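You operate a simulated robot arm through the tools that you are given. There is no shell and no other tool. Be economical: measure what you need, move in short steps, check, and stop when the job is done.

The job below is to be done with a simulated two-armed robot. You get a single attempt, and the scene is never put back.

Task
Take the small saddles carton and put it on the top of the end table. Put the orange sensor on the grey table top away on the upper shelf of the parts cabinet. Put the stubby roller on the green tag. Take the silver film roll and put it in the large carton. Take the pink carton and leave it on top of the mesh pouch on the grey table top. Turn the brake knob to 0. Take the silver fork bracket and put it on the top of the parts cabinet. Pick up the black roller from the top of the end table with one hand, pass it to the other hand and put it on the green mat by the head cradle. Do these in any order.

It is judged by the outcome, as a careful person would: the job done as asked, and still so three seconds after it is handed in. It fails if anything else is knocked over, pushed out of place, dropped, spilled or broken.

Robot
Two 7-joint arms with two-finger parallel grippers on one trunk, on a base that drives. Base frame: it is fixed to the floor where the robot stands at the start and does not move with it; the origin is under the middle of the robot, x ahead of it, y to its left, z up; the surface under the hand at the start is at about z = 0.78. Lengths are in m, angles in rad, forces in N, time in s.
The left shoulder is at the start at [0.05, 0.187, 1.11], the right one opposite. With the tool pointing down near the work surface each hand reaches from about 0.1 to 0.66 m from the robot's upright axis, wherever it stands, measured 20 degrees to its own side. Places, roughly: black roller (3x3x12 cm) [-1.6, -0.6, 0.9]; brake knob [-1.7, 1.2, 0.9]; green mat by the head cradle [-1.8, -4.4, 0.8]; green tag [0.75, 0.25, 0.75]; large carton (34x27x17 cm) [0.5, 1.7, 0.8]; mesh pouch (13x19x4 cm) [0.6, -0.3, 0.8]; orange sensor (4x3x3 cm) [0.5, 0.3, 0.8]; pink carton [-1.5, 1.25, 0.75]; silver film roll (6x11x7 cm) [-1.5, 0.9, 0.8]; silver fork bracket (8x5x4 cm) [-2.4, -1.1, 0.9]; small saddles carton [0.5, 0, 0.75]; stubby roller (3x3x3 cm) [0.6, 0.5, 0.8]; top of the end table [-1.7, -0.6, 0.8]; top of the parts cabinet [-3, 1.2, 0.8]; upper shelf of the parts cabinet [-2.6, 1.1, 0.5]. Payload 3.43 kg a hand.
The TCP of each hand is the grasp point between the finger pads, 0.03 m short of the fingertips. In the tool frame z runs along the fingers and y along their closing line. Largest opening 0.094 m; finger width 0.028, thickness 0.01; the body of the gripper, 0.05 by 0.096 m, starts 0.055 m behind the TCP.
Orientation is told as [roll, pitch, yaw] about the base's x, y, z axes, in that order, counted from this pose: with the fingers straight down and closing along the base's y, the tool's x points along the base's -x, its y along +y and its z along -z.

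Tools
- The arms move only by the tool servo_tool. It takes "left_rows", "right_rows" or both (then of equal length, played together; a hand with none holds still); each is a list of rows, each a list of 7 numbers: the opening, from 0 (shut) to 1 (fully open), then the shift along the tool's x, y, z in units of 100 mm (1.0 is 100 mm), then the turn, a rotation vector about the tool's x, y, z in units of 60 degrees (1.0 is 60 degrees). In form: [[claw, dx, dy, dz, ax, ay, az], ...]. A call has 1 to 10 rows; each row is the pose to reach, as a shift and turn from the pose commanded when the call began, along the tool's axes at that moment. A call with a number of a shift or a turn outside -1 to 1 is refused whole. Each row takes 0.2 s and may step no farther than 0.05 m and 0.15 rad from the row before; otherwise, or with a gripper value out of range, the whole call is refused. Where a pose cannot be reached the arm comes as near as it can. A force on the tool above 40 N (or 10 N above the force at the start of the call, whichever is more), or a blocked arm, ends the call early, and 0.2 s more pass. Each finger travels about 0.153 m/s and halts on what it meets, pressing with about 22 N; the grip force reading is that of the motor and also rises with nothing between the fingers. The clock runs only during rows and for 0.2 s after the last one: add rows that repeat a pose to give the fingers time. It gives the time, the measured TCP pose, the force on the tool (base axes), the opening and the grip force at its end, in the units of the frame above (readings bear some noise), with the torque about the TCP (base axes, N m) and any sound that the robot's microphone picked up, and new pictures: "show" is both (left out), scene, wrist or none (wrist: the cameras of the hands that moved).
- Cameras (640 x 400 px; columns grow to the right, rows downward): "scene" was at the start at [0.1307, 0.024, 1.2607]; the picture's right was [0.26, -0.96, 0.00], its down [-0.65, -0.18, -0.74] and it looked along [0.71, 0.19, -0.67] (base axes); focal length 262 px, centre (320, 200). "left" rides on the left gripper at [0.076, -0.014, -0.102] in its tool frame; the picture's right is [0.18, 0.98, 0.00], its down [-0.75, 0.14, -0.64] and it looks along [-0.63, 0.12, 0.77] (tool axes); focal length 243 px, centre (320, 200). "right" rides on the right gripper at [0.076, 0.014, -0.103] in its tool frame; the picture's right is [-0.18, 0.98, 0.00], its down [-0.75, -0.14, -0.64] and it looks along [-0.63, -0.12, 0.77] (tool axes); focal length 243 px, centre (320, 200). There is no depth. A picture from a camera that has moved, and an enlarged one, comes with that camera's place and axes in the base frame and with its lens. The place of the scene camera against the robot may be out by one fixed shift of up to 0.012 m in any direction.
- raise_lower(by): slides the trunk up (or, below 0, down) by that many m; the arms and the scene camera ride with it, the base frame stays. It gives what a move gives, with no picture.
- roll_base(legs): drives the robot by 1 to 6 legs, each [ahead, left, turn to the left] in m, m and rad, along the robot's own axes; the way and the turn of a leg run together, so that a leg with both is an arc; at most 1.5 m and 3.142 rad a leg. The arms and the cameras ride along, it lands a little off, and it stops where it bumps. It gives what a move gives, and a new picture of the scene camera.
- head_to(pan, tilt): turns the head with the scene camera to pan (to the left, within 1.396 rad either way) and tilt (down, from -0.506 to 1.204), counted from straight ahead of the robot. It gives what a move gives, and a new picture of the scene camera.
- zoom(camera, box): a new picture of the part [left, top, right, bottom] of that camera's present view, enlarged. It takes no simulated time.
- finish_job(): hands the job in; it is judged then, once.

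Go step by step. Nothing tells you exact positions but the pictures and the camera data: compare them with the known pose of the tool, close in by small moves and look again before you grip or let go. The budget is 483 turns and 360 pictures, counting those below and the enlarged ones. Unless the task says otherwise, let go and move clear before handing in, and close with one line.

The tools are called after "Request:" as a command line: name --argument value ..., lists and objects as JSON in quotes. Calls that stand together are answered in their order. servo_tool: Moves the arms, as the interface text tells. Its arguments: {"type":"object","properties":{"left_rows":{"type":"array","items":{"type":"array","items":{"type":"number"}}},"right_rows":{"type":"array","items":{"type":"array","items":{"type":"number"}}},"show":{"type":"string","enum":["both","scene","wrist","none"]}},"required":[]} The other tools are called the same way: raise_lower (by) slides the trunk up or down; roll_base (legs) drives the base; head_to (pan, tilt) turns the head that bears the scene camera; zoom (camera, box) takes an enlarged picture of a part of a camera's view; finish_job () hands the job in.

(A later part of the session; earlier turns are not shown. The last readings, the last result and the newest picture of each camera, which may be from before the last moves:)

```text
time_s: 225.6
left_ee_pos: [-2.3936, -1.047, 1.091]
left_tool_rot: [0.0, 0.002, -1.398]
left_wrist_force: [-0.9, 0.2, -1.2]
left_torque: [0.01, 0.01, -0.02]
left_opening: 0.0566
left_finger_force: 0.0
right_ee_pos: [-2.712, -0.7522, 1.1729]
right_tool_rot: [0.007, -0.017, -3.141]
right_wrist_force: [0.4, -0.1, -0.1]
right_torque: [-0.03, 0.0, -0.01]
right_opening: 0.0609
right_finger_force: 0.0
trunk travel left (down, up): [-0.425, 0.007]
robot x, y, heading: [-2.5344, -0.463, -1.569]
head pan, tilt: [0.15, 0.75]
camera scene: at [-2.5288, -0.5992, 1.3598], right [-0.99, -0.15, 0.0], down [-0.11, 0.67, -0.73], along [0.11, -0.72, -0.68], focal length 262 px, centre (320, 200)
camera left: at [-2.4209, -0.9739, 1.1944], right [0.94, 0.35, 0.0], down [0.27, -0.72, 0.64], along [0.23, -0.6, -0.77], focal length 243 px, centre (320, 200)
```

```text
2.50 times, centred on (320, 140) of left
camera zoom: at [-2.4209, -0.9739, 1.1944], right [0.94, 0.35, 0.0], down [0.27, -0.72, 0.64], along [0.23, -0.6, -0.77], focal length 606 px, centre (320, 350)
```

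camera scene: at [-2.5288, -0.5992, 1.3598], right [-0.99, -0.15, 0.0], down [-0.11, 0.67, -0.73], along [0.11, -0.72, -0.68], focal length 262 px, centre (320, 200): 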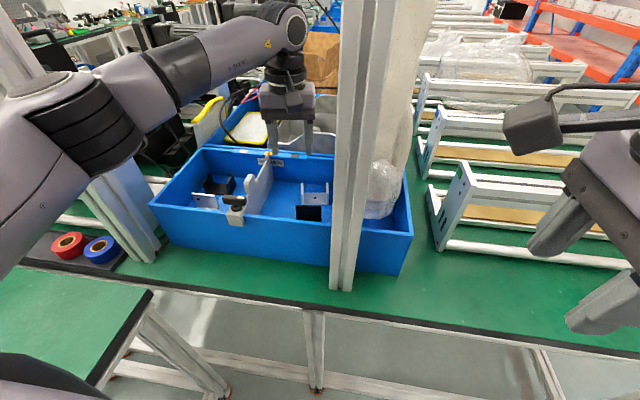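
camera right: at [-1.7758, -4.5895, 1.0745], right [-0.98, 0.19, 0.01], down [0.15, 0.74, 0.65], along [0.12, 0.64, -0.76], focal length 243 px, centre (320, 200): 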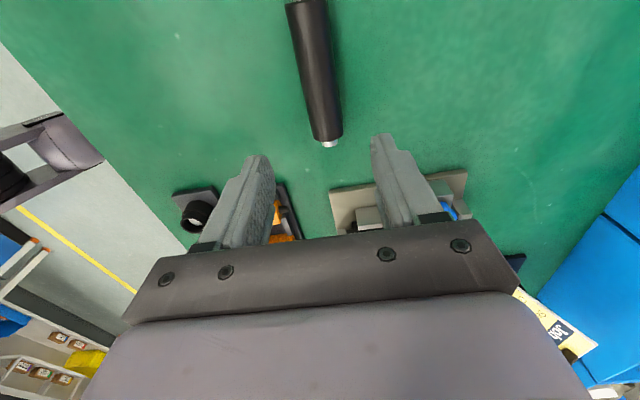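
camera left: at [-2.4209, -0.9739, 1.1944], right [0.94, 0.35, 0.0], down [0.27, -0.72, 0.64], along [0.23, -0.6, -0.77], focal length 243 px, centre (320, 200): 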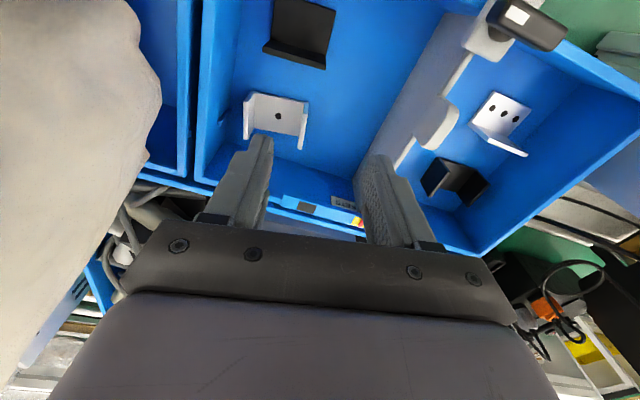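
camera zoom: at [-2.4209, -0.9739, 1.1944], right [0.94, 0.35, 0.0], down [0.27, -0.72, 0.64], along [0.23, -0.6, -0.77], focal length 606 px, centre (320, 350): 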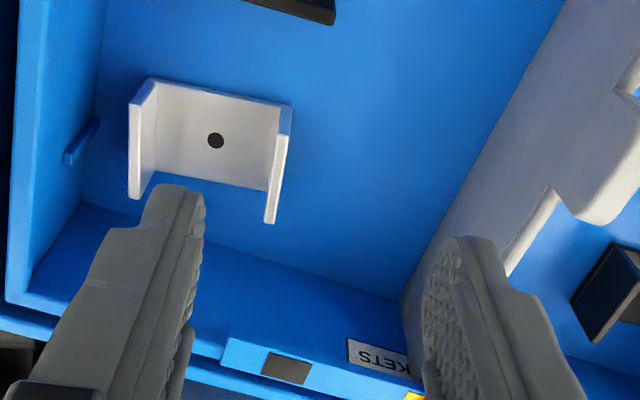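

Triangulation gives the bracket's base at z≈0.89 and its +x arm at about [-2.398, -1.086], top near 0.93. I'll position over that arm and come down in stages.

Request:
servo_tool --left_rows '[[0.42, -0.2, -0.05, 0.2, 0, 0, 0], [0.42, -0.38, -0.11, 0.5, 0, 0, 0], [0.42, -0.38, -0.11, 0.9, 0, 0, 0], [0.42, -0.38, -0.11, 1.0, 0, 0, 0], [0.42, -0.38, -0.11, 1.0, 0, 0, 0]]'

Request:
zoom --camera "left" --box '[200, 60, 440, 220]'

```text
time_s: 226.8
left_ee_pos: [-2.3967, -1.0841, 0.9924]
left_tool_rot: [0.001, 0.002, -1.396]
left_wrist_force: [0.1, 0.6, 0.1]
left_torque: [-0.04, -0.01, 0.01]
left_opening: 0.0392
left_finger_force: 0.1
right_ee_pos: [-2.7105, -0.7512, 1.1723]
right_tool_rot: [0.004, -0.017, -3.142]
right_wrist_force: [0.6, 0.3, -0.1]
right_torque: [0.01, 0.03, 0.0]
right_opening: 0.061
right_finger_force: 0.1
trunk travel left (down, up): [-0.425, 0.007]
robot x, y, heading: [-2.5354, -0.4585, -1.566]
head pan, tilt: [0.15, 0.75]
camera scene: at [-2.5283, -0.5995, 1.3598], right [-0.99, -0.15, 0.0], down [-0.11, 0.67, -0.73], along [0.11, -0.72, -0.68], focal length 262 px, centre (320, 200)
camera left: at [-2.4241, -1.0116, 1.0958], right [0.94, 0.35, 0.0], down [0.27, -0.72, 0.64], along [0.23, -0.6, -0.77], focal length 243 px, centre (320, 200)
```

scene: 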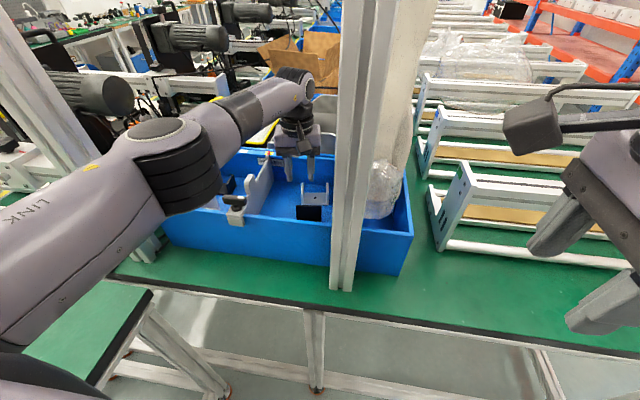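
left: 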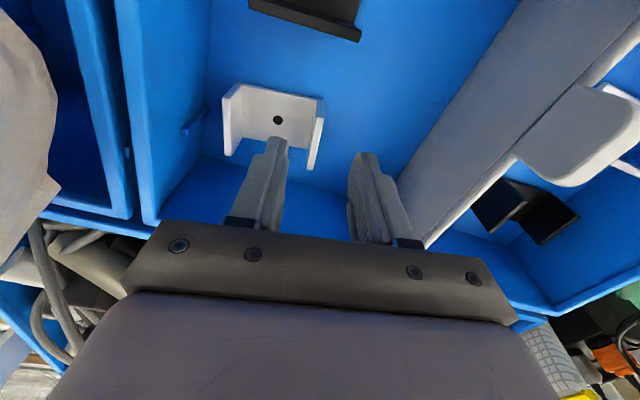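

```text
2.50 times, centred on (320, 140) of left
camera zoom: at [-2.4241, -1.0116, 1.0958], right [0.94, 0.35, 0.0], down [0.27, -0.72, 0.64], along [0.23, -0.6, -0.77], focal length 606 px, centre (320, 350)
```

zoom: 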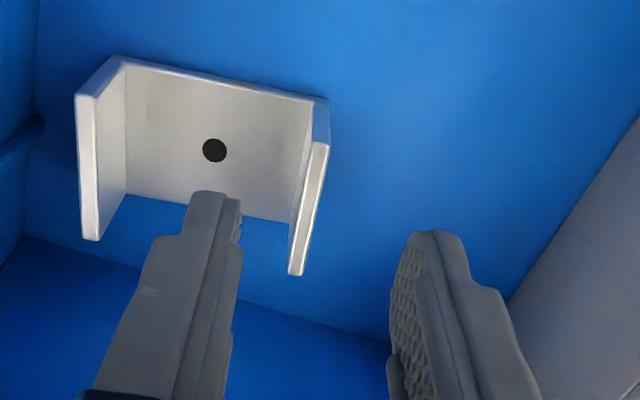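

The fingers straddle the +x arm nicely. Down to z≈0.932 and close.

Request:
servo_tool --left_rows '[[0.42, -0.06, 0, 0.3, 0, 0, 0], [0.42, -0.06, 0, 0.6, 0, 0, 0], [0.42, -0.06, 0, 0.6, 0, 0, 0], [0.0, -0.06, 0, 0.6, 0, 0, 0], [0.0, -0.06, 0, 0.6, 0, 0, 0], [0.0, -0.06, 0, 0.6, 0, 0, 0]]'

Request:
zoom --camera "left" --box '[200, 60, 440, 220]'

```text
time_s: 228.2
left_ee_pos: [-2.3953, -1.0781, 0.9356]
left_tool_rot: [0.0, 0.002, -1.396]
left_wrist_force: [-0.2, 0.0, -0.3]
left_torque: [0.03, -0.04, -0.01]
left_opening: 0.0056
left_finger_force: 22.4
left hand out of reach, approached as far as the arm can: row 1, 2, 3, 4, 5, 6
right_ee_pos: [-2.7117, -0.7515, 1.1726]
right_tool_rot: [0.006, -0.017, -3.141]
right_wrist_force: [0.4, -0.2, 0.8]
right_torque: [0.02, 0.03, 0.0]
right_opening: 0.0612
right_finger_force: 0.0
trunk travel left (down, up): [-0.425, 0.007]
robot x, y, heading: [-2.5312, -0.4604, -1.564]
head pan, tilt: [0.15, 0.75]
camera scene: at [-2.5284, -0.5995, 1.3597], right [-0.99, -0.15, 0.0], down [-0.11, 0.67, -0.73], along [0.11, -0.72, -0.68], focal length 262 px, centre (320, 200)
camera left: at [-2.4226, -1.0065, 1.0393], right [0.94, 0.35, 0.0], down [0.27, -0.72, 0.64], along [0.23, -0.6, -0.77], focal length 243 px, centre (320, 200)
```

scene: 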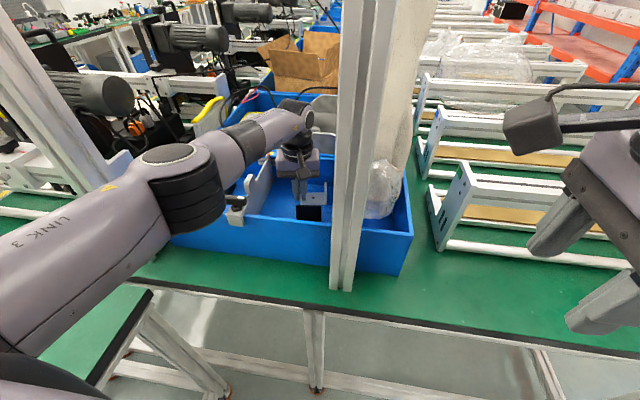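
left: 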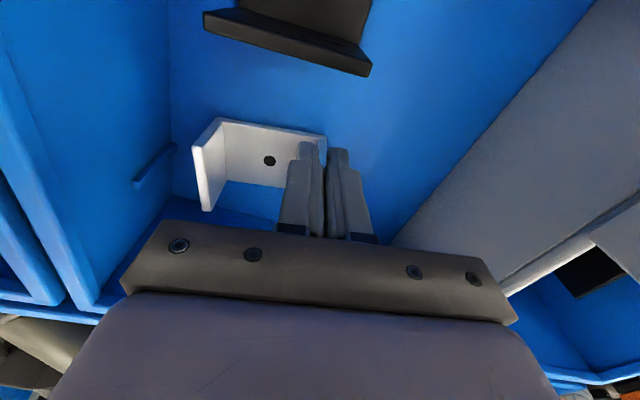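

```text
2.50 times, centred on (320, 140) of left
camera zoom: at [-2.4226, -1.0065, 1.0393], right [0.94, 0.35, 0.0], down [0.27, -0.72, 0.64], along [0.23, -0.6, -0.77], focal length 606 px, centre (320, 350)
```

zoom: 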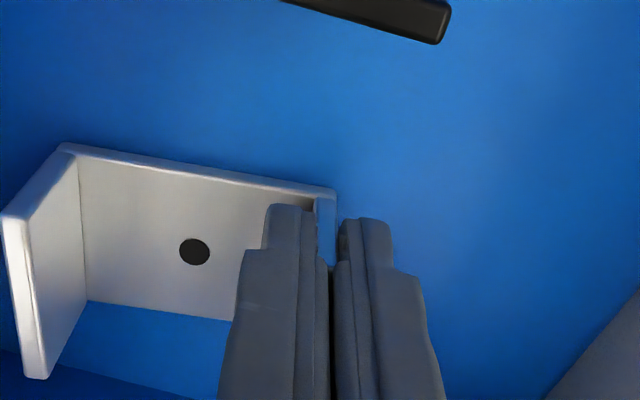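

The arm of the bracket is gripped (5.6 mm). Lifting straight up.

Request:
servo_tool --left_rows '[[0.0, 0, 0, -0.2, 0, 0, 0], [0.0, 0, 0, -0.5, 0, 0, 0], [0.0, 0, 0, -0.9, 0, 0, 0], [0.0, 0, 0, -1.0, 0, 0, 0]]'

Request:
servo_tool --left_rows '[[0.0, 0, 0, -0.4, 0, 0, 0], [0.0, 0, 0, -0.8, 0, 0, 0], [0.0, 0, 0, -1.0, 0, 0, 0], [0.0, 0, 0, -1.0, 0, 0, 0]]'

```text
time_s: 229.2
left_ee_pos: [-2.3959, -1.079, 1.0369]
left_tool_rot: [-0.001, 0.005, -1.397]
left_wrist_force: [0.8, 0.1, -1.4]
left_torque: [0.04, -0.04, 0.0]
left_opening: 0.0053
left_finger_force: 22.4
right_ee_pos: [-2.7111, -0.7508, 1.1711]
right_tool_rot: [0.005, -0.017, -3.14]
right_wrist_force: [0.0, 0.4, 0.0]
right_torque: [0.0, 0.03, 0.0]
right_opening: 0.0612
right_finger_force: 0.1
trunk travel left (down, up): [-0.425, 0.007]
robot x, y, heading: [-2.535, -0.464, -1.567]
head pan, tilt: [0.15, 0.75]
camera scene: at [-2.5286, -0.5997, 1.3597], right [-0.99, -0.15, 0.0], down [-0.11, 0.67, -0.73], along [0.11, -0.72, -0.68], focal length 262 px, centre (320, 200)
camera left: at [-2.4228, -1.006, 1.1405], right [0.94, 0.35, 0.0], down [0.27, -0.72, 0.64], along [0.23, -0.6, -0.77], focal length 243 px, centre (320, 200)
```

scene: 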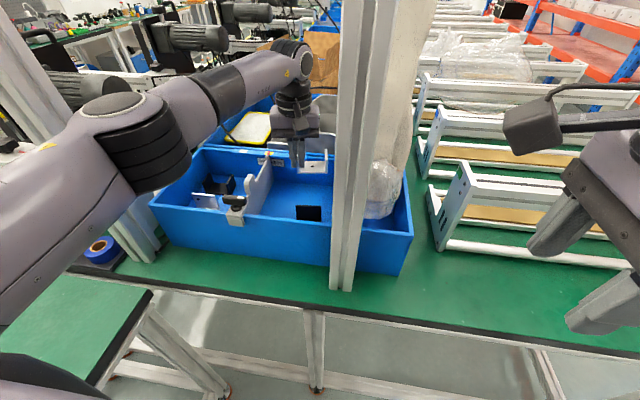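
left: 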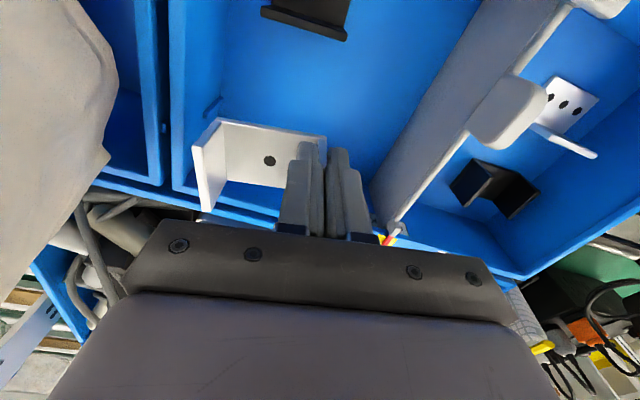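

```text
time_s: 230.2
left_ee_pos: [-2.3961, -1.0751, 1.1269]
left_tool_rot: [0.0, 0.002, -1.396]
left_wrist_force: [-1.0, 1.1, -2.0]
left_torque: [0.01, -0.04, 0.02]
left_opening: 0.0055
left_finger_force: 22.1
left hand out of reach, approached as far as the arm can: row 2, 3, 4
right_ee_pos: [-2.7117, -0.7514, 1.1715]
right_tool_rot: [0.005, -0.017, -3.142]
right_wrist_force: [0.8, -0.6, 0.4]
right_torque: [0.02, 0.02, -0.04]
right_opening: 0.0613
right_finger_force: 0.1
trunk travel left (down, up): [-0.425, 0.007]
robot x, y, heading: [-2.5311, -0.4607, -1.568]
head pan, tilt: [0.15, 0.75]
camera scene: at [-2.5282, -0.5994, 1.3598], right [-0.99, -0.15, 0.0], down [-0.11, 0.67, -0.73], along [0.11, -0.72, -0.68], focal length 262 px, centre (320, 200)
camera left: at [-2.4233, -1.0025, 1.2298], right [0.94, 0.35, 0.0], down [0.27, -0.72, 0.64], along [0.22, -0.6, -0.77], focal length 243 px, centre (320, 200)
```

scene: 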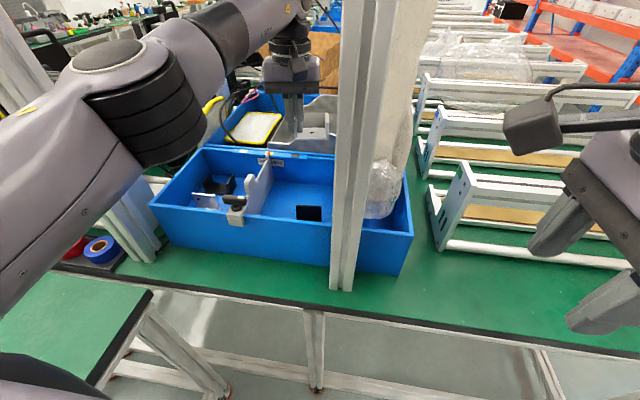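
left: 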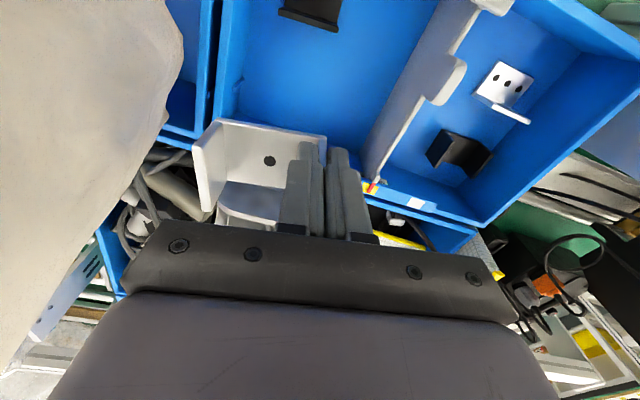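

The bracket is clear of the bin. I'll pull it back towards the robot and then reverse.

Request:
servo_tool --left_rows '[[0.0, 0.4, 0.12, 0, 0, 0, 0], [0.0, 0.8, 0.25, 0, 0, 0, 0], [0.0, 0.98, 0.3, -0.2, 0, 0, 0]]' --show "none"

Request:
servo_tool --left_rows '[[0.0, 0.4, 0.12, 0, 0, 0, 0], [0.0, 0.8, 0.25, 0, 0, 0, 0], [0.0, 0.98, 0.3, 0, 0, 0, 0]]' --show "none"

Request:
roll_base --legs '[[-0.75, 0, 0]]'

```text
time_s: 230.9
left_ee_pos: [-2.3812, -0.9712, 1.1436]
left_tool_rot: [-0.001, 0.004, -1.393]
left_wrist_force: [-0.6, 0.2, -1.3]
left_torque: [0.02, 0.0, 0.01]
left_opening: 0.0057
left_finger_force: 21.5
right_ee_pos: [-2.7121, -0.7528, 1.1726]
right_tool_rot: [0.005, -0.016, -3.142]
right_wrist_force: [0.1, 0.1, 0.2]
right_torque: [-0.01, -0.01, -0.02]
right_opening: 0.0611
right_finger_force: 0.0
trunk travel left (down, up): [-0.425, 0.007]
robot x, y, heading: [-2.5335, -0.4631, -1.566]
head pan, tilt: [0.15, 0.75]
```

```text
time_s: 231.8
left_ee_pos: [-2.3727, -0.8694, 1.1455]
left_tool_rot: [0.0, 0.002, -1.396]
left_wrist_force: [-0.4, -0.6, -1.3]
left_torque: [0.04, -0.02, 0.03]
left_opening: 0.0056
left_finger_force: 21.9
right_ee_pos: [-2.712, -0.7506, 1.1716]
right_tool_rot: [0.005, -0.018, -3.14]
right_wrist_force: [0.4, -0.3, -0.1]
right_torque: [-0.02, -0.01, 0.0]
right_opening: 0.0608
right_finger_force: 0.0
trunk travel left (down, up): [-0.425, 0.007]
robot x, y, heading: [-2.533, -0.4581, -1.569]
head pan, tilt: [0.15, 0.75]
```

```text
time_s: 235.8
left_ee_pos: [-2.3752, -0.1252, 1.1452]
left_tool_rot: [-0.001, 0.002, -1.4]
left_wrist_force: [-1.2, 0.6, -1.0]
left_torque: [0.03, -0.03, 0.04]
left_opening: 0.0057
left_finger_force: 22.0
right_ee_pos: [-2.715, -0.0073, 1.1715]
right_tool_rot: [0.007, -0.019, 3.137]
right_wrist_force: [-0.6, -0.7, 0.0]
right_torque: [-0.04, 0.03, 0.01]
right_opening: 0.0611
right_finger_force: 0.1
trunk travel left (down, up): [-0.425, 0.007]
robot x, y, heading: [-2.5291, 0.2875, -1.572]
head pan, tilt: [0.15, 0.75]
camera scene: at [-2.5309, 0.1448, 1.3598], right [-0.99, -0.15, 0.0], down [-0.1, 0.67, -0.73], along [0.11, -0.72, -0.68], focal length 262 px, centre (320, 200)
```

scene: 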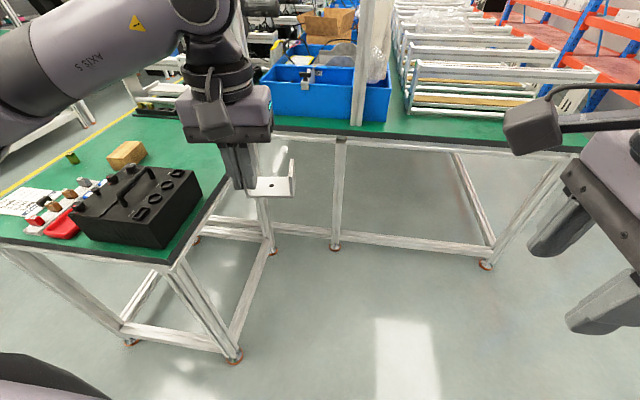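

The bracket hangs securely. I'll turn round through the open -x side to face the cabinet.

Request:
roll_base --legs '[[0.15, -0.2, 0], [0, 0, -1.57], [0, 0, -1.57]]'

Request:
head_to --pan 0.0 --tilt 0.65

```text
time_s: 245.7
left_ee_pos: [-2.9092, 0.5385, 1.1457]
left_tool_rot: [0.0, 0.001, 1.784]
left_wrist_force: [0.2, 0.3, -0.1]
left_torque: [-0.03, 0.03, -0.02]
left_opening: 0.0052
left_finger_force: 22.1
right_ee_pos: [-2.5655, 0.4331, 1.1729]
right_tool_rot: [0.005, -0.018, 0.037]
right_wrist_force: [0.3, 0.4, 0.2]
right_torque: [-0.01, -0.02, 0.01]
right_opening: 0.0609
right_finger_force: 0.1
trunk travel left (down, up): [-0.425, 0.007]
robot x, y, heading: [-2.7301, 0.1328, 1.611]
head pan, tilt: [0.15, 0.75]
camera scene: at [-2.7602, 0.2775, 1.3597], right [0.98, 0.19, 0.0], down [0.13, -0.67, -0.73], along [-0.14, 0.72, -0.68], focal length 262 px, centre (320, 200)
```

scene: 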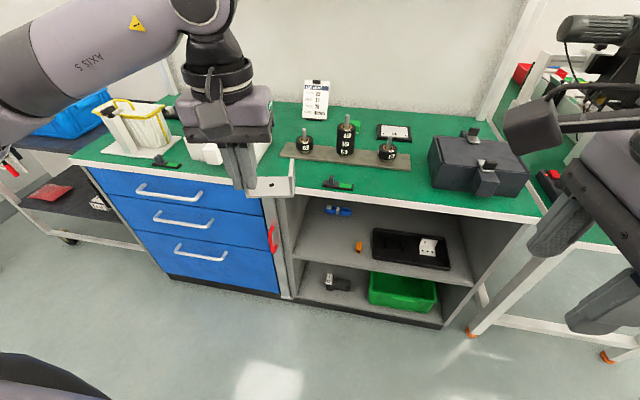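

```text
time_s: 246.4
left_ee_pos: [-2.91, 0.5378, 1.1464]
left_tool_rot: [0.0, 0.005, 1.781]
left_wrist_force: [-0.4, -0.4, -1.4]
left_torque: [-0.01, 0.08, 0.0]
left_opening: 0.0054
left_finger_force: 21.6
right_ee_pos: [-2.5654, 0.4322, 1.1736]
right_tool_rot: [0.006, -0.017, 0.036]
right_wrist_force: [-0.2, 0.0, 0.7]
right_torque: [-0.01, 0.01, 0.01]
right_opening: 0.0611
right_finger_force: 0.0
trunk travel left (down, up): [-0.425, 0.007]
robot x, y, heading: [-2.7337, 0.1379, 1.612]
head pan, tilt: [0.0, 0.649]
camera scene: at [-2.7482, 0.2829, 1.3683], right [1.0, 0.04, 0.0], down [0.03, -0.6, -0.8], along [-0.03, 0.8, -0.6], focal length 262 px, centre (320, 200)
```

scene: 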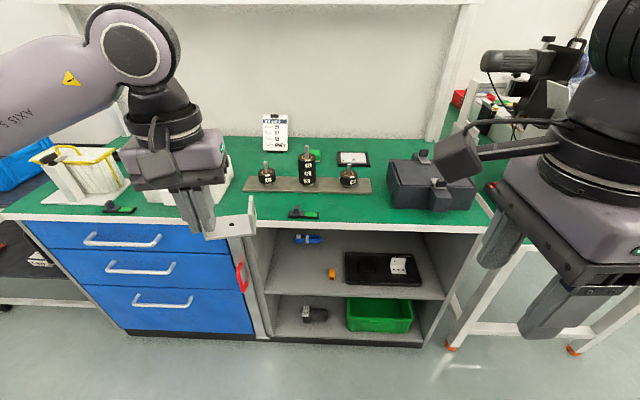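

The cabinet's open upper shelf is in view, and its top has a free strip in front. I'll drive up and set the bracket down at about [-2.66, 0.955].

Request:
roll_base --legs '[[0.0, -0.15, -0.04], [0.27, 0, 0]]'

```text
time_s: 249.9
left_ee_pos: [-2.7406, 0.8191, 1.1463]
left_tool_rot: [-0.001, 0.004, 1.74]
left_wrist_force: [0.8, -0.4, -1.2]
left_torque: [-0.08, 0.05, -0.03]
left_opening: 0.0054
left_finger_force: 22.0
right_ee_pos: [-2.4007, 0.699, 1.1722]
right_tool_rot: [0.002, -0.017, -0.004]
right_wrist_force: [0.4, -0.4, -0.1]
right_torque: [0.0, 0.0, 0.01]
right_opening: 0.0615
right_finger_force: 0.1
trunk travel left (down, up): [-0.425, 0.007]
robot x, y, heading: [-2.5834, 0.4101, 1.572]
head pan, tilt: [0.0, 0.649]
camera scene: at [-2.5886, 0.5567, 1.3682], right [1.0, 0.0, 0.0], down [0.0, -0.61, -0.8], along [0.0, 0.8, -0.61], focal length 262 px, centre (320, 200)
```

scene: 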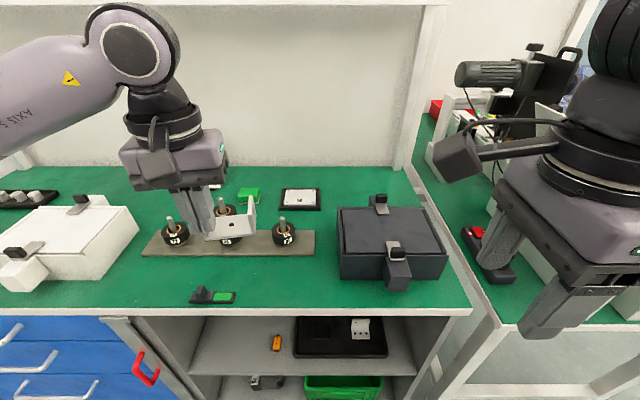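

Request:
servo_tool --left_rows '[[0.0, -0.3, -0.2, 0, 0, 0, 0], [0.0, -0.7, -0.4, 0.1, 0, 0, 0], [0.0, -1.0, -0.6, 0.3, 0, 0, 0], [0.0, -1.0, -0.7, 0.6, 0, 0, 0], [0.0, -1.0, -0.7, 1.0, 0, 0, 0]]' --show "none"

Request:
servo_tool --left_rows '[[0.0, -0.16, 0, 0.3, 0, 0, 0], [0.0, -0.16, 0, 0.7, 0, 0, 0], [0.0, -0.16, 0, 1.0, 0, 0, 0], [0.0, -0.16, 0, 1.0, 0, 0, 0]]'

Request:
zoom --camera "scene" --box '[200, 190, 360, 310]'

```text
time_s: 251.1
left_ee_pos: [-2.6881, 0.9276, 1.0459]
left_tool_rot: [-0.001, 0.002, 1.74]
left_wrist_force: [0.3, -0.5, -0.8]
left_torque: [0.01, 0.03, 0.03]
left_opening: 0.0055
left_finger_force: 21.7
right_ee_pos: [-2.4013, 0.699, 1.1716]
right_tool_rot: [0.005, -0.018, -0.005]
right_wrist_force: [0.6, 0.6, 0.5]
right_torque: [-0.03, 0.03, 0.03]
right_opening: 0.0613
right_finger_force: 0.2
trunk travel left (down, up): [-0.425, 0.007]
robot x, y, heading: [-2.5796, 0.407, 1.57]
head pan, tilt: [0.0, 0.649]
```

```text
time_s: 252.1
left_ee_pos: [-2.6907, 0.9441, 0.9447]
left_tool_rot: [0.0, 0.001, 1.739]
left_wrist_force: [0.0, -0.8, -1.0]
left_torque: [-0.06, 0.03, -0.02]
left_opening: 0.0056
left_finger_force: 22.2
right_ee_pos: [-2.4007, 0.6982, 1.1724]
right_tool_rot: [0.005, -0.017, -0.003]
right_wrist_force: [0.4, -0.1, -0.3]
right_torque: [-0.01, 0.0, -0.02]
right_opening: 0.061
right_finger_force: 0.1
trunk travel left (down, up): [-0.425, 0.007]
robot x, y, heading: [-2.5794, 0.4064, 1.572]
head pan, tilt: [0.0, 0.649]
camera scene: at [-2.5886, 0.5559, 1.3684], right [1.0, 0.0, 0.0], down [0.0, -0.6, -0.8], along [0.0, 0.8, -0.6], focal length 262 px, centre (320, 200)
camera left: at [-2.6632, 0.8726, 1.048], right [-0.94, -0.35, 0.0], down [-0.27, 0.72, 0.64], along [-0.22, 0.6, -0.77], focal length 243 px, centre (320, 200)
```

scene: 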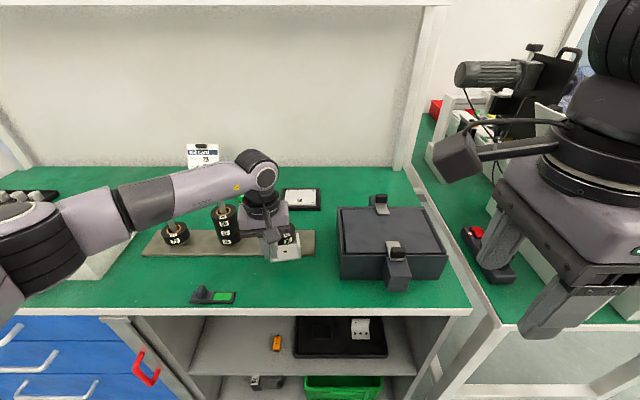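
left: 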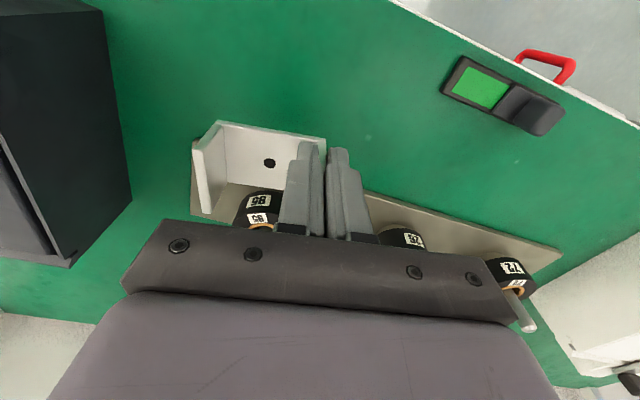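

```text
3.33 times, centred on (280, 250) of scene
camera zoom: at [-2.5886, 0.5559, 1.3684], right [1.0, 0.0, 0.0], down [0.0, -0.6, -0.8], along [0.0, 0.8, -0.6], focal length 872 px, centre (453, 33)
```

zoom: 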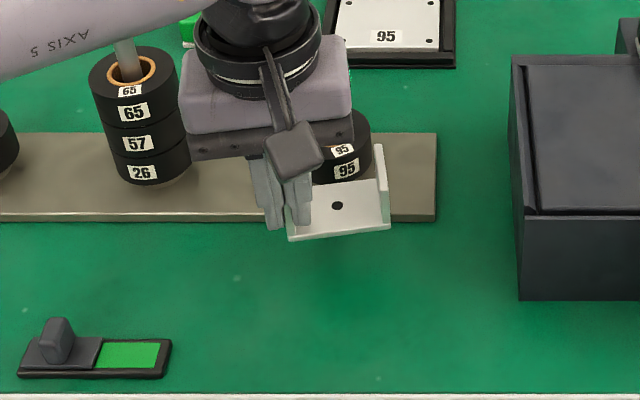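

The hand is a bit close to the weight stacks, so I'll shift 2.5 cm towards the front edge while lowering.

Request:
servo_tool --left_rows '[[0.0, 0.25, 0, 0, 0, 0, 0], [0.0, 0.25, 0, 0.2, 0, 0, 0], [0.0, 0.25, 0, 0.4, 0, 0, 0], [0.0, 0.25, 0, 0.45, 0, 0, 0], [0.0, 0.25, 0, 0.45, 0, 0, 0]]'

Request:
zoom --camera "scene" --box '[200, 190, 360, 310]'

```text
time_s: 253.3
left_ee_pos: [-2.6847, 0.9197, 0.8999]
left_tool_rot: [-0.001, 0.001, 1.74]
left_wrist_force: [-0.5, 0.7, -1.7]
left_torque: [-0.03, 0.01, 0.03]
left_opening: 0.0056
left_finger_force: 22.3
right_ee_pos: [-2.4007, 0.6995, 1.1715]
right_tool_rot: [0.005, -0.017, -0.003]
right_wrist_force: [-0.5, 0.0, -0.2]
right_torque: [0.04, 0.0, 0.03]
right_opening: 0.0607
right_finger_force: 0.1
trunk travel left (down, up): [-0.425, 0.007]
robot x, y, heading: [-2.58, 0.4072, 1.571]
head pan, tilt: [0.0, 0.649]
camera scene: at [-2.5886, 0.556, 1.3683], right [1.0, 0.0, 0.0], down [0.0, -0.6, -0.8], along [0.0, 0.8, -0.6], focal length 262 px, centre (320, 200)
camera left: at [-2.6581, 0.8472, 1.0037], right [-0.94, -0.35, 0.0], down [-0.27, 0.72, 0.64], along [-0.22, 0.6, -0.77], focal length 243 px, centre (320, 200)
```

scene: 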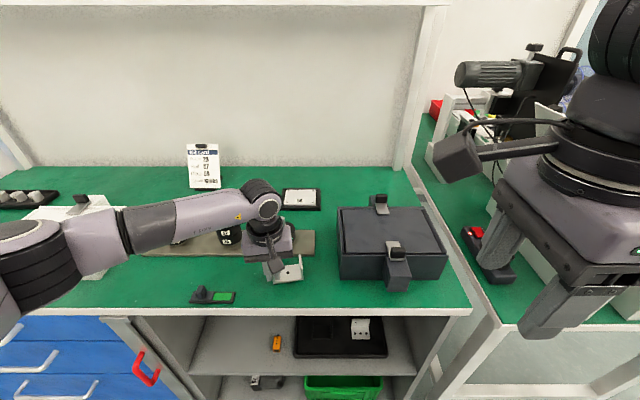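
left: 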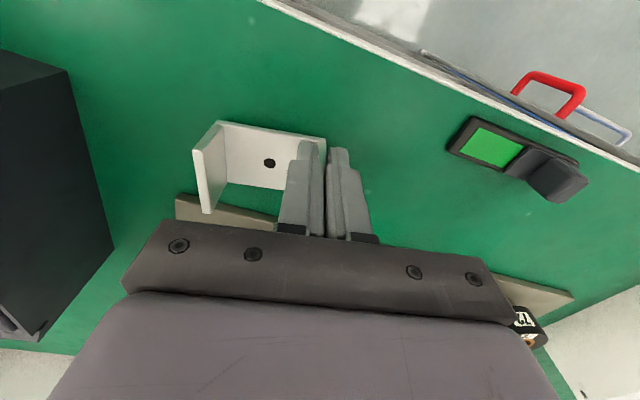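

```text
3.33 times, centred on (280, 250) of scene
camera zoom: at [-2.5886, 0.556, 1.3683], right [1.0, 0.0, 0.0], down [0.0, -0.6, -0.8], along [0.0, 0.8, -0.6], focal length 872 px, centre (453, 33)
```

zoom: 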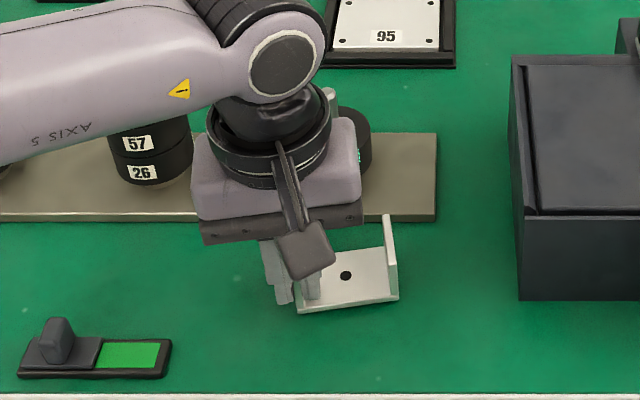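

Request:
servo_tool --left_rows '[[0.0, 0, 0, 0.05, 0, 0, 0], [0.0, 0, 0, 0.1, 0, 0, 0], [0.0, 0, 0, 0.13, 0, 0, 0], [0.0, 0, 0, 0.13, 0, 0, 0]]' --show "none"

Request:
zoom --camera "scene" --box '[200, 190, 360, 310]'

```text
time_s: 254.4
left_ee_pos: [-2.6861, 0.9197, 0.8949]
left_tool_rot: [-0.004, -0.005, 1.743]
left_wrist_force: [-3.9, -10.0, 16.6]
left_torque: [-0.34, 0.19, -0.03]
left_opening: 0.0057
left_finger_force: 22.0
right_ee_pos: [-2.4023, 0.6968, 1.1724]
right_tool_rot: [0.009, -0.017, -0.003]
right_wrist_force: [-0.9, -0.1, 0.5]
right_torque: [0.03, 0.0, 0.01]
right_opening: 0.061
right_finger_force: 0.0
trunk travel left (down, up): [-0.425, 0.007]
robot x, y, heading: [-2.5816, 0.4108, 1.575]
head pan, tilt: [0.0, 0.649]
stopped in row 4 (left hand): the force on the tool passed its limit at 40 N (the readings are from after the stop); the commanded pose is now the measured one
```

```text
3.33 times, centred on (280, 250) of scene
camera zoom: at [-2.589, 0.5532, 1.3684], right [1.0, 0.0, 0.0], down [0.0, -0.6, -0.8], along [0.0, 0.8, -0.6], focal length 872 px, centre (453, 33)
```

zoom: 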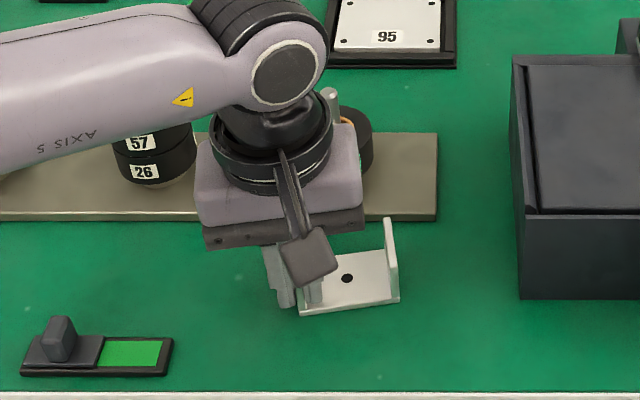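

The bracket has landed on the cabinet top. I'll ease off, release and rise.

Request:
servo_tool --left_rows '[[0.0, 0, 0, -0.03, 0, 0, 0], [0.0, 0, 0, -0.03, 0, 0, 0]]' --show "none"

Request:
servo_tool --left_rows '[[0.15, 0, 0, 0, 0, 0, 0], [0.3, 0, 0, 0, 0, 0, 0], [0.3, 0, 0, -0.3, 0, 0, 0], [0.3, 0, 0, -0.7, 0, 0, 0], [0.3, 0, 0, -1.0, 0, 0, 0]]'

Request:
zoom --camera "scene" --box '[130, 170, 370, 320]'

```text
time_s: 255.0
left_ee_pos: [-2.6853, 0.9211, 0.8946]
left_tool_rot: [-0.001, -0.004, 1.743]
left_wrist_force: [-0.4, -2.2, 1.6]
left_torque: [-0.17, 0.07, -0.05]
left_opening: 0.0052
left_finger_force: 22.1
right_ee_pos: [-2.4012, 0.6972, 1.1716]
right_tool_rot: [0.006, -0.018, -0.003]
right_wrist_force: [-0.6, -0.1, 0.0]
right_torque: [0.01, 0.03, 0.0]
right_opening: 0.0613
right_finger_force: 0.0
trunk travel left (down, up): [-0.425, 0.007]
robot x, y, heading: [-2.5809, 0.4097, 1.574]
head pan, tilt: [0.0, 0.649]
```

```text
time_s: 256.2
left_ee_pos: [-2.6883, 0.9209, 0.9948]
left_tool_rot: [-0.003, -0.004, 1.743]
left_wrist_force: [0.2, 0.3, -0.7]
left_torque: [-0.01, 0.0, 0.0]
left_opening: 0.0283
left_finger_force: 0.1
right_ee_pos: [-2.4016, 0.698, 1.1724]
right_tool_rot: [0.005, -0.019, -0.005]
right_wrist_force: [-0.6, 0.3, 0.4]
right_torque: [-0.04, 0.01, 0.02]
right_opening: 0.0611
right_finger_force: 0.1
trunk travel left (down, up): [-0.425, 0.007]
robot x, y, heading: [-2.5821, 0.4049, 1.573]
head pan, tilt: [0.0, 0.649]
camera scene: at [-2.5887, 0.5557, 1.3684], right [1.0, 0.0, 0.0], down [0.0, -0.6, -0.8], along [0.0, 0.8, -0.6], focal length 262 px, centre (320, 200)
camera left: at [-2.6607, 0.8476, 1.0974], right [-0.94, -0.35, 0.0], down [-0.27, 0.72, 0.65], along [-0.22, 0.61, -0.76], focal length 243 px, centre (320, 200)
```

scene: 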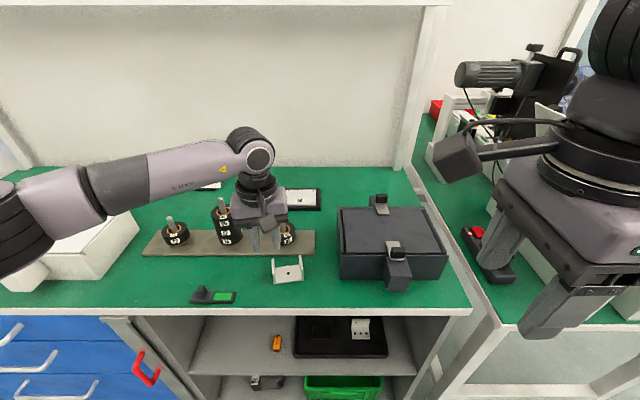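
left: 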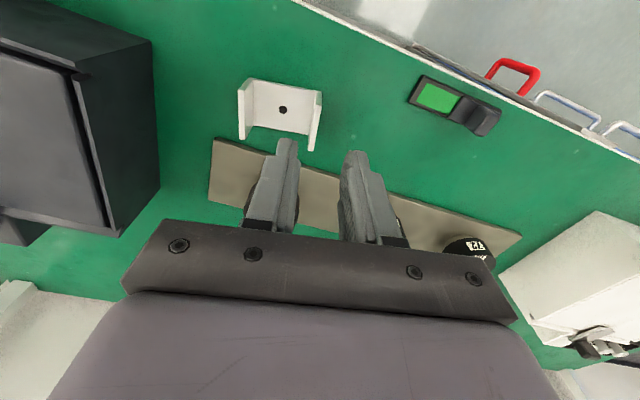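

```text
2.67 times, centred on (250, 245) of scene
camera zoom: at [-2.5887, 0.5557, 1.3684], right [1.0, 0.0, 0.0], down [0.0, -0.6, -0.8], along [0.0, 0.8, -0.6], focal length 698 px, centre (507, 80)
```

zoom: 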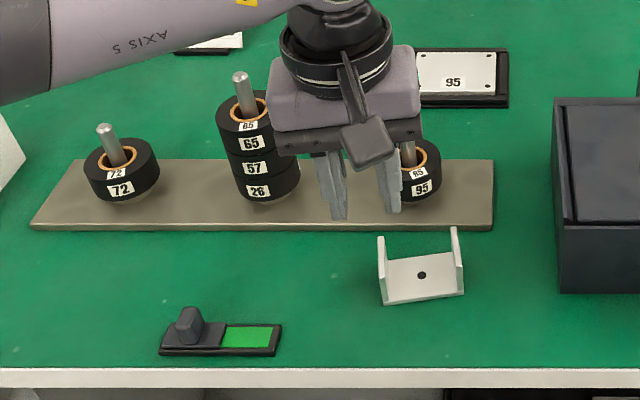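

The bracket stands on the cabinet top and nothing else moved. Next I'll retract and go round to the machine bench's +x side for the knob, the film roll and the pink carton.

Request:
servo_tool --left_rows '[[0.3, 0, 0, -0.4, 0, 0, 0], [0.3, 0.2, 0, -0.8, 0, 0, 0], [0.3, 0.6, 0, -1.0, 0, 0, 0], [0.3, 1.0, 0, -1.0, 0, 0, 0]]' --show "none"

Request:
servo_tool --left_rows '[[0.3, 0.4, 0, 0, 0, 0, 0.1], [0.3, 0.8, 0, 0, 0, 0, 0.16], [0.3, 1.0, -0.1, 0, 0, 0, 0.16]]' --show "none"

Request:
roll_base --legs '[[-0.05, 0, 0], [0, 0, 1.571]]'

```text
time_s: 257.2
left_ee_pos: [-2.6687, 0.8229, 1.0997]
left_tool_rot: [-0.002, -0.005, 1.745]
left_wrist_force: [0.0, 0.2, 1.0]
left_torque: [-0.02, 0.0, 0.04]
left_opening: 0.0284
left_finger_force: 0.1
right_ee_pos: [-2.4008, 0.6987, 1.1719]
right_tool_rot: [0.005, -0.018, -0.004]
right_wrist_force: [-0.1, 0.0, 1.0]
right_torque: [-0.04, 0.0, -0.01]
right_opening: 0.061
right_finger_force: 0.1
trunk travel left (down, up): [-0.425, 0.007]
robot x, y, heading: [-2.5787, 0.4085, 1.575]
head pan, tilt: [0.0, 0.649]
```

```text
time_s: 258.0
left_ee_pos: [-2.6423, 0.7259, 1.0943]
left_tool_rot: [-0.002, -0.003, 1.576]
left_wrist_force: [-0.3, -0.4, 0.0]
left_torque: [0.0, -0.02, -0.01]
left_opening: 0.0283
left_finger_force: 0.0
right_ee_pos: [-2.4008, 0.698, 1.172]
right_tool_rot: [0.004, -0.015, -0.004]
right_wrist_force: [0.3, 0.6, 0.1]
right_torque: [0.0, 0.02, 0.02]
right_opening: 0.0613
right_finger_force: 0.1
trunk travel left (down, up): [-0.425, 0.007]
robot x, y, heading: [-2.5845, 0.4094, 1.572]
head pan, tilt: [0.0, 0.649]
```

```text
time_s: 262.8
left_ee_pos: [-2.8982, 0.2997, 1.0941]
left_tool_rot: [-0.001, -0.004, -3.141]
left_wrist_force: [-0.2, -1.5, 0.1]
left_torque: [0.01, 0.02, -0.03]
left_opening: 0.0281
left_finger_force: 0.0
right_ee_pos: [-2.8691, 0.5404, 1.1727]
right_tool_rot: [0.005, -0.018, 1.564]
right_wrist_force: [-0.1, -0.1, 0.3]
right_torque: [0.03, 0.01, 0.01]
right_opening: 0.0611
right_finger_force: 0.0
trunk travel left (down, up): [-0.425, 0.007]
robot x, y, heading: [-2.5786, 0.3585, 3.136]
head pan, tilt: [0.0, 0.649]
camera scene: at [-2.7337, 0.3623, 1.3684], right [0.0, 1.0, 0.0], down [0.6, 0.0, -0.8], along [-0.8, 0.0, -0.6], focal length 262 px, centre (320, 200)
```

scene: 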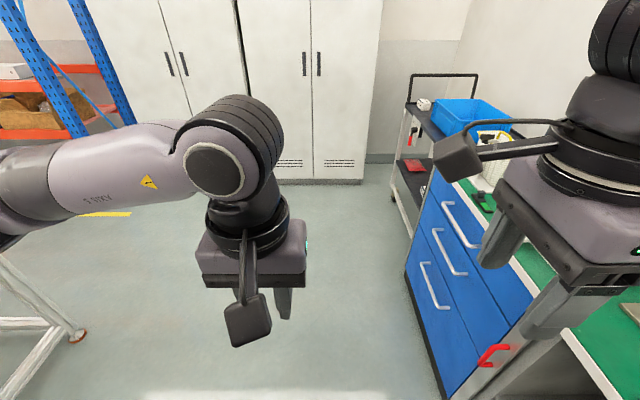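

Request:
roll_base --legs '[[-1.0, 0, 0], [-0.75, 0, 0], [0, -0.75, 0]]'

Request:
head_to --pan 0.05 --tilt 0.5

```text
time_s: 278.1
left_ee_pos: [-1.1552, 1.0497, 1.0946]
left_tool_rot: [-0.002, -0.003, 3.141]
left_wrist_force: [-0.2, 0.4, -0.4]
left_torque: [-0.01, 0.01, 0.01]
left_opening: 0.0281
left_finger_force: 0.0
right_ee_pos: [-1.1255, 1.2898, 1.1716]
right_tool_rot: [0.005, -0.017, 1.562]
right_wrist_force: [0.5, -1.0, 0.2]
right_torque: [0.0, -0.02, 0.01]
right_opening: 0.0611
right_finger_force: 0.1
trunk travel left (down, up): [-0.425, 0.007]
robot x, y, heading: [-0.8346, 1.1093, 3.138]
head pan, tilt: [0.0, 0.649]
camera scene: at [-0.9902, 1.1122, 1.3684], right [0.0, 1.0, 0.0], down [0.6, 0.0, -0.8], along [-0.8, 0.0, -0.6], focal length 262 px, centre (320, 200)
```

scene: 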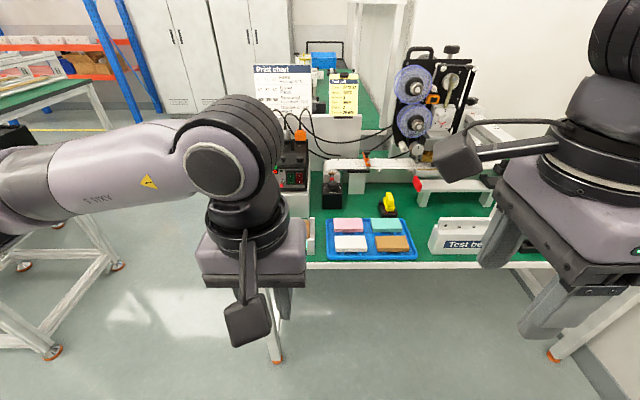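

```text
time_s: 278.9
left_ee_pos: [-1.1553, 1.0487, 1.094]
left_tool_rot: [-0.002, -0.003, 3.14]
left_wrist_force: [-0.1, 0.6, 0.3]
left_torque: [0.01, -0.01, 0.03]
left_opening: 0.0283
left_finger_force: 0.0
right_ee_pos: [-1.1253, 1.2905, 1.1724]
right_tool_rot: [0.005, -0.019, 1.563]
right_wrist_force: [0.0, 0.4, 0.0]
right_torque: [0.01, 0.0, 0.01]
right_opening: 0.0612
right_finger_force: 0.0
trunk travel left (down, up): [-0.425, 0.007]
robot x, y, heading: [-0.8354, 1.1064, 3.133]
head pan, tilt: [0.051, 0.499]
camera scene: at [-0.9943, 1.1075, 1.3817], right [-0.05, 1.0, 0.0], down [0.48, 0.02, -0.88], along [-0.88, -0.04, -0.48], focal length 262 px, centre (320, 200)
```

scene: 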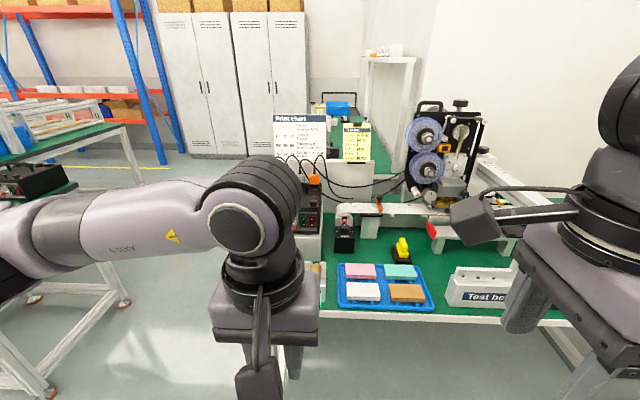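

Request:
zoom --camera "scene" --box '[270, 90, 530, 320]'

Request:
zoom --camera "scene" --box '[310, 190, 420, 320]'

```text
1.74 times, centred on (400, 205) of scene
camera zoom: at [-0.9943, 1.1075, 1.3817], right [-0.05, 1.0, 0.0], down [0.48, 0.02, -0.88], along [-0.88, -0.04, -0.48], focal length 455 px, centre (181, 191)
```

zoom: 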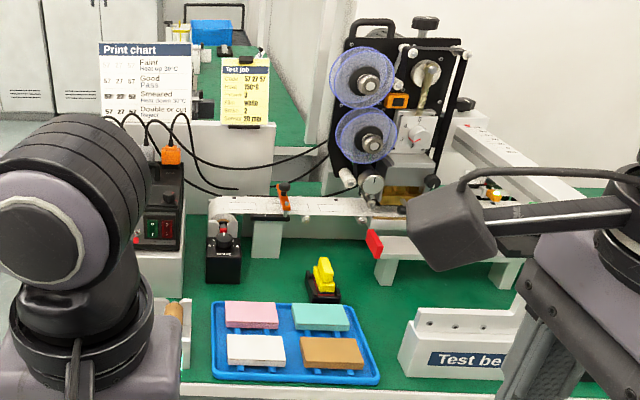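

```text
3.08 times, centred on (365, 255) of scene
camera zoom: at [-0.9943, 1.1075, 1.3817], right [-0.05, 1.0, 0.0], down [0.48, 0.02, -0.88], along [-0.88, -0.04, -0.48], focal length 805 px, centre (182, 31)
```

zoom: 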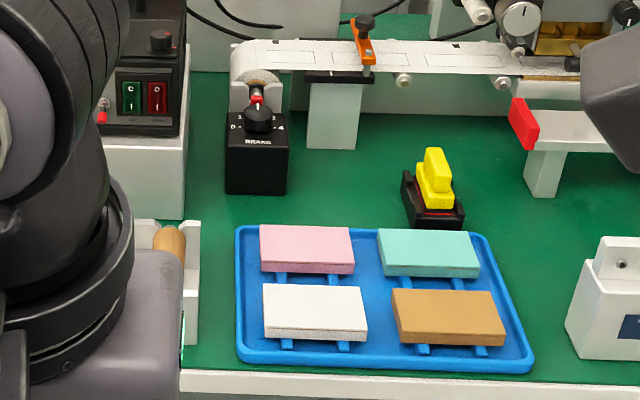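

The BRAKE knob sits on a small black box at about [-1.65, 1.15], and the pink carton lies in the blue tray. I'll move closer.

Request:
roll_base --legs '[[0.25, 0, 0]]'

Request:
servo_tool --right_rows '[[0.65, -0.3, 0, 0, 0, 0, 0], [0.65, -0.7, 0, 0, 0, 0, 0], [0.65, -1.0, 0, 0, 0, 0, 0]]' --left_rows '[[0.65, 0, 0.4, 0, 0, 0, 0], [0.65, 0, 0.8, 0, 0, 0, 0], [0.65, 0, 1.0, 0, 0, 0, 0]]' --show "wrist"

Request:
head_to --pan -0.05 --tilt 0.75

```text
time_s: 280.7
left_ee_pos: [-1.4075, 1.0529, 1.0938]
left_tool_rot: [-0.001, -0.003, 3.136]
left_wrist_force: [0.0, 0.1, 0.1]
left_torque: [-0.01, -0.01, -0.03]
left_opening: 0.0281
left_finger_force: 0.0
right_ee_pos: [-1.3765, 1.2938, 1.1729]
right_tool_rot: [0.003, -0.017, 1.558]
right_wrist_force: [0.9, 0.4, -0.1]
right_torque: [-0.02, -0.03, -0.02]
right_opening: 0.0608
right_finger_force: 0.1
trunk travel left (down, up): [-0.425, 0.007]
robot x, y, heading: [-1.0911, 1.1108, 3.136]
head pan, tilt: [0.051, 0.499]
camera scene: at [-1.2465, 1.1097, 1.3816], right [-0.04, 1.0, 0.0], down [0.48, 0.02, -0.88], along [-0.88, -0.04, -0.48], focal length 262 px, centre (320, 200)
```

scene: 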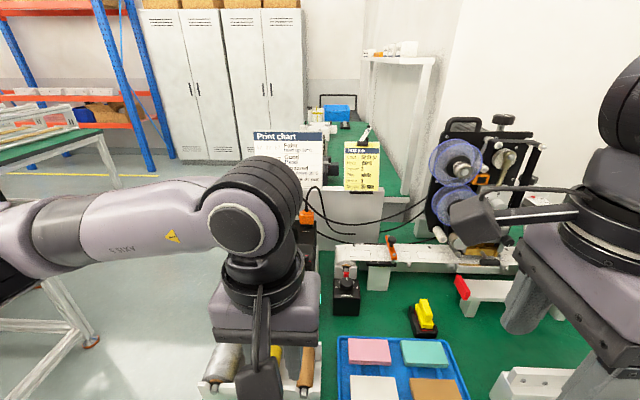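

```text
time_s: 281.5
left_ee_pos: [-1.4084, 0.9527, 1.0915]
left_tool_rot: [-0.002, -0.006, 3.136]
left_wrist_force: [-0.8, 0.1, 0.5]
left_torque: [-0.02, 0.03, -0.02]
left_opening: 0.0609
left_finger_force: 0.1
right_ee_pos: [-1.3731, 1.392, 1.1742]
right_tool_rot: [0.005, -0.016, 1.561]
right_wrist_force: [-0.6, 0.2, -0.7]
right_torque: [-0.01, 0.0, -0.03]
right_opening: 0.0612
right_finger_force: 0.0
trunk travel left (down, up): [-0.425, 0.007]
robot x, y, heading: [-1.0869, 1.1131, 3.137]
head pan, tilt: [0.051, 0.499]
camera right: at [-1.3891, 1.3137, 1.2761], right [-0.98, 0.2, 0.01], down [0.15, 0.74, 0.65], along [0.12, 0.64, -0.76], focal length 243 px, centre (320, 200)
camera left: at [-1.3306, 0.9672, 1.1949], right [0.18, -0.98, 0.0], down [-0.75, -0.14, 0.65], along [-0.64, -0.11, -0.76], focal length 243 px, centre (320, 200)
```

right: 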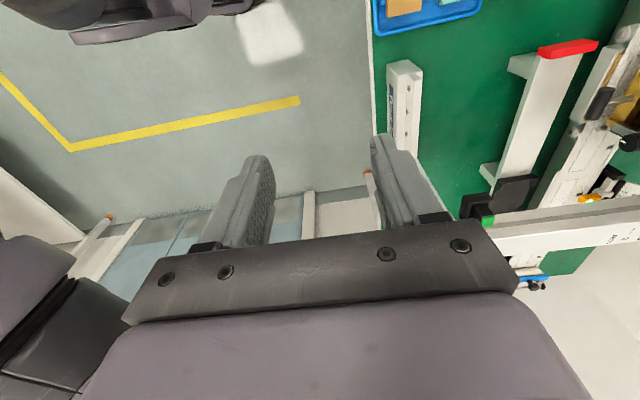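
left: 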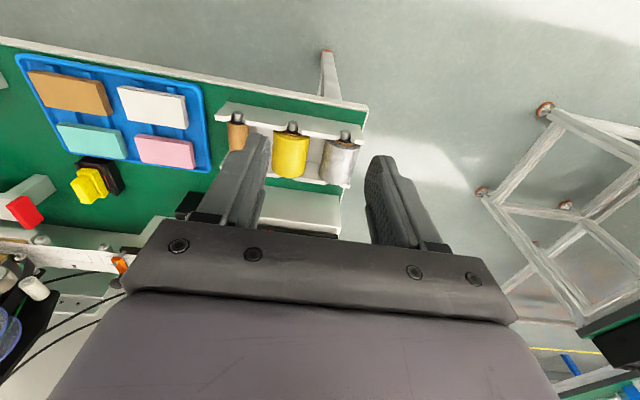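

```text
time_s: 282.2
left_ee_pos: [-1.4084, 0.9535, 1.091]
left_tool_rot: [-0.002, -0.004, 3.135]
left_wrist_force: [-0.7, 0.6, -0.6]
left_torque: [0.0, -0.02, -0.03]
left_opening: 0.0611
left_finger_force: 0.2
right_ee_pos: [-1.3746, 1.3907, 1.175]
right_tool_rot: [0.007, -0.017, 1.56]
right_wrist_force: [0.4, 0.5, -0.1]
right_torque: [-0.02, -0.02, -0.01]
right_opening: 0.061
right_finger_force: 0.0
trunk travel left (down, up): [-0.425, 0.007]
robot x, y, heading: [-1.0881, 1.1103, 3.134]
head pan, tilt: [-0.051, 0.75]
camera scene: at [-1.2376, 1.1184, 1.3598], right [0.06, 1.0, 0.0], down [0.68, -0.04, -0.73], along [-0.73, 0.04, -0.68], focal length 262 px, centre (320, 200)
```

scene: 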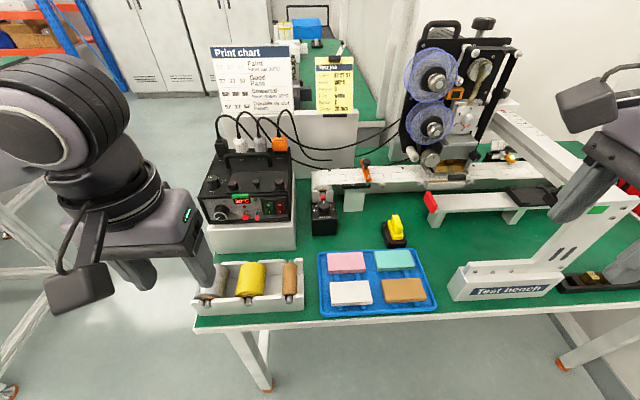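

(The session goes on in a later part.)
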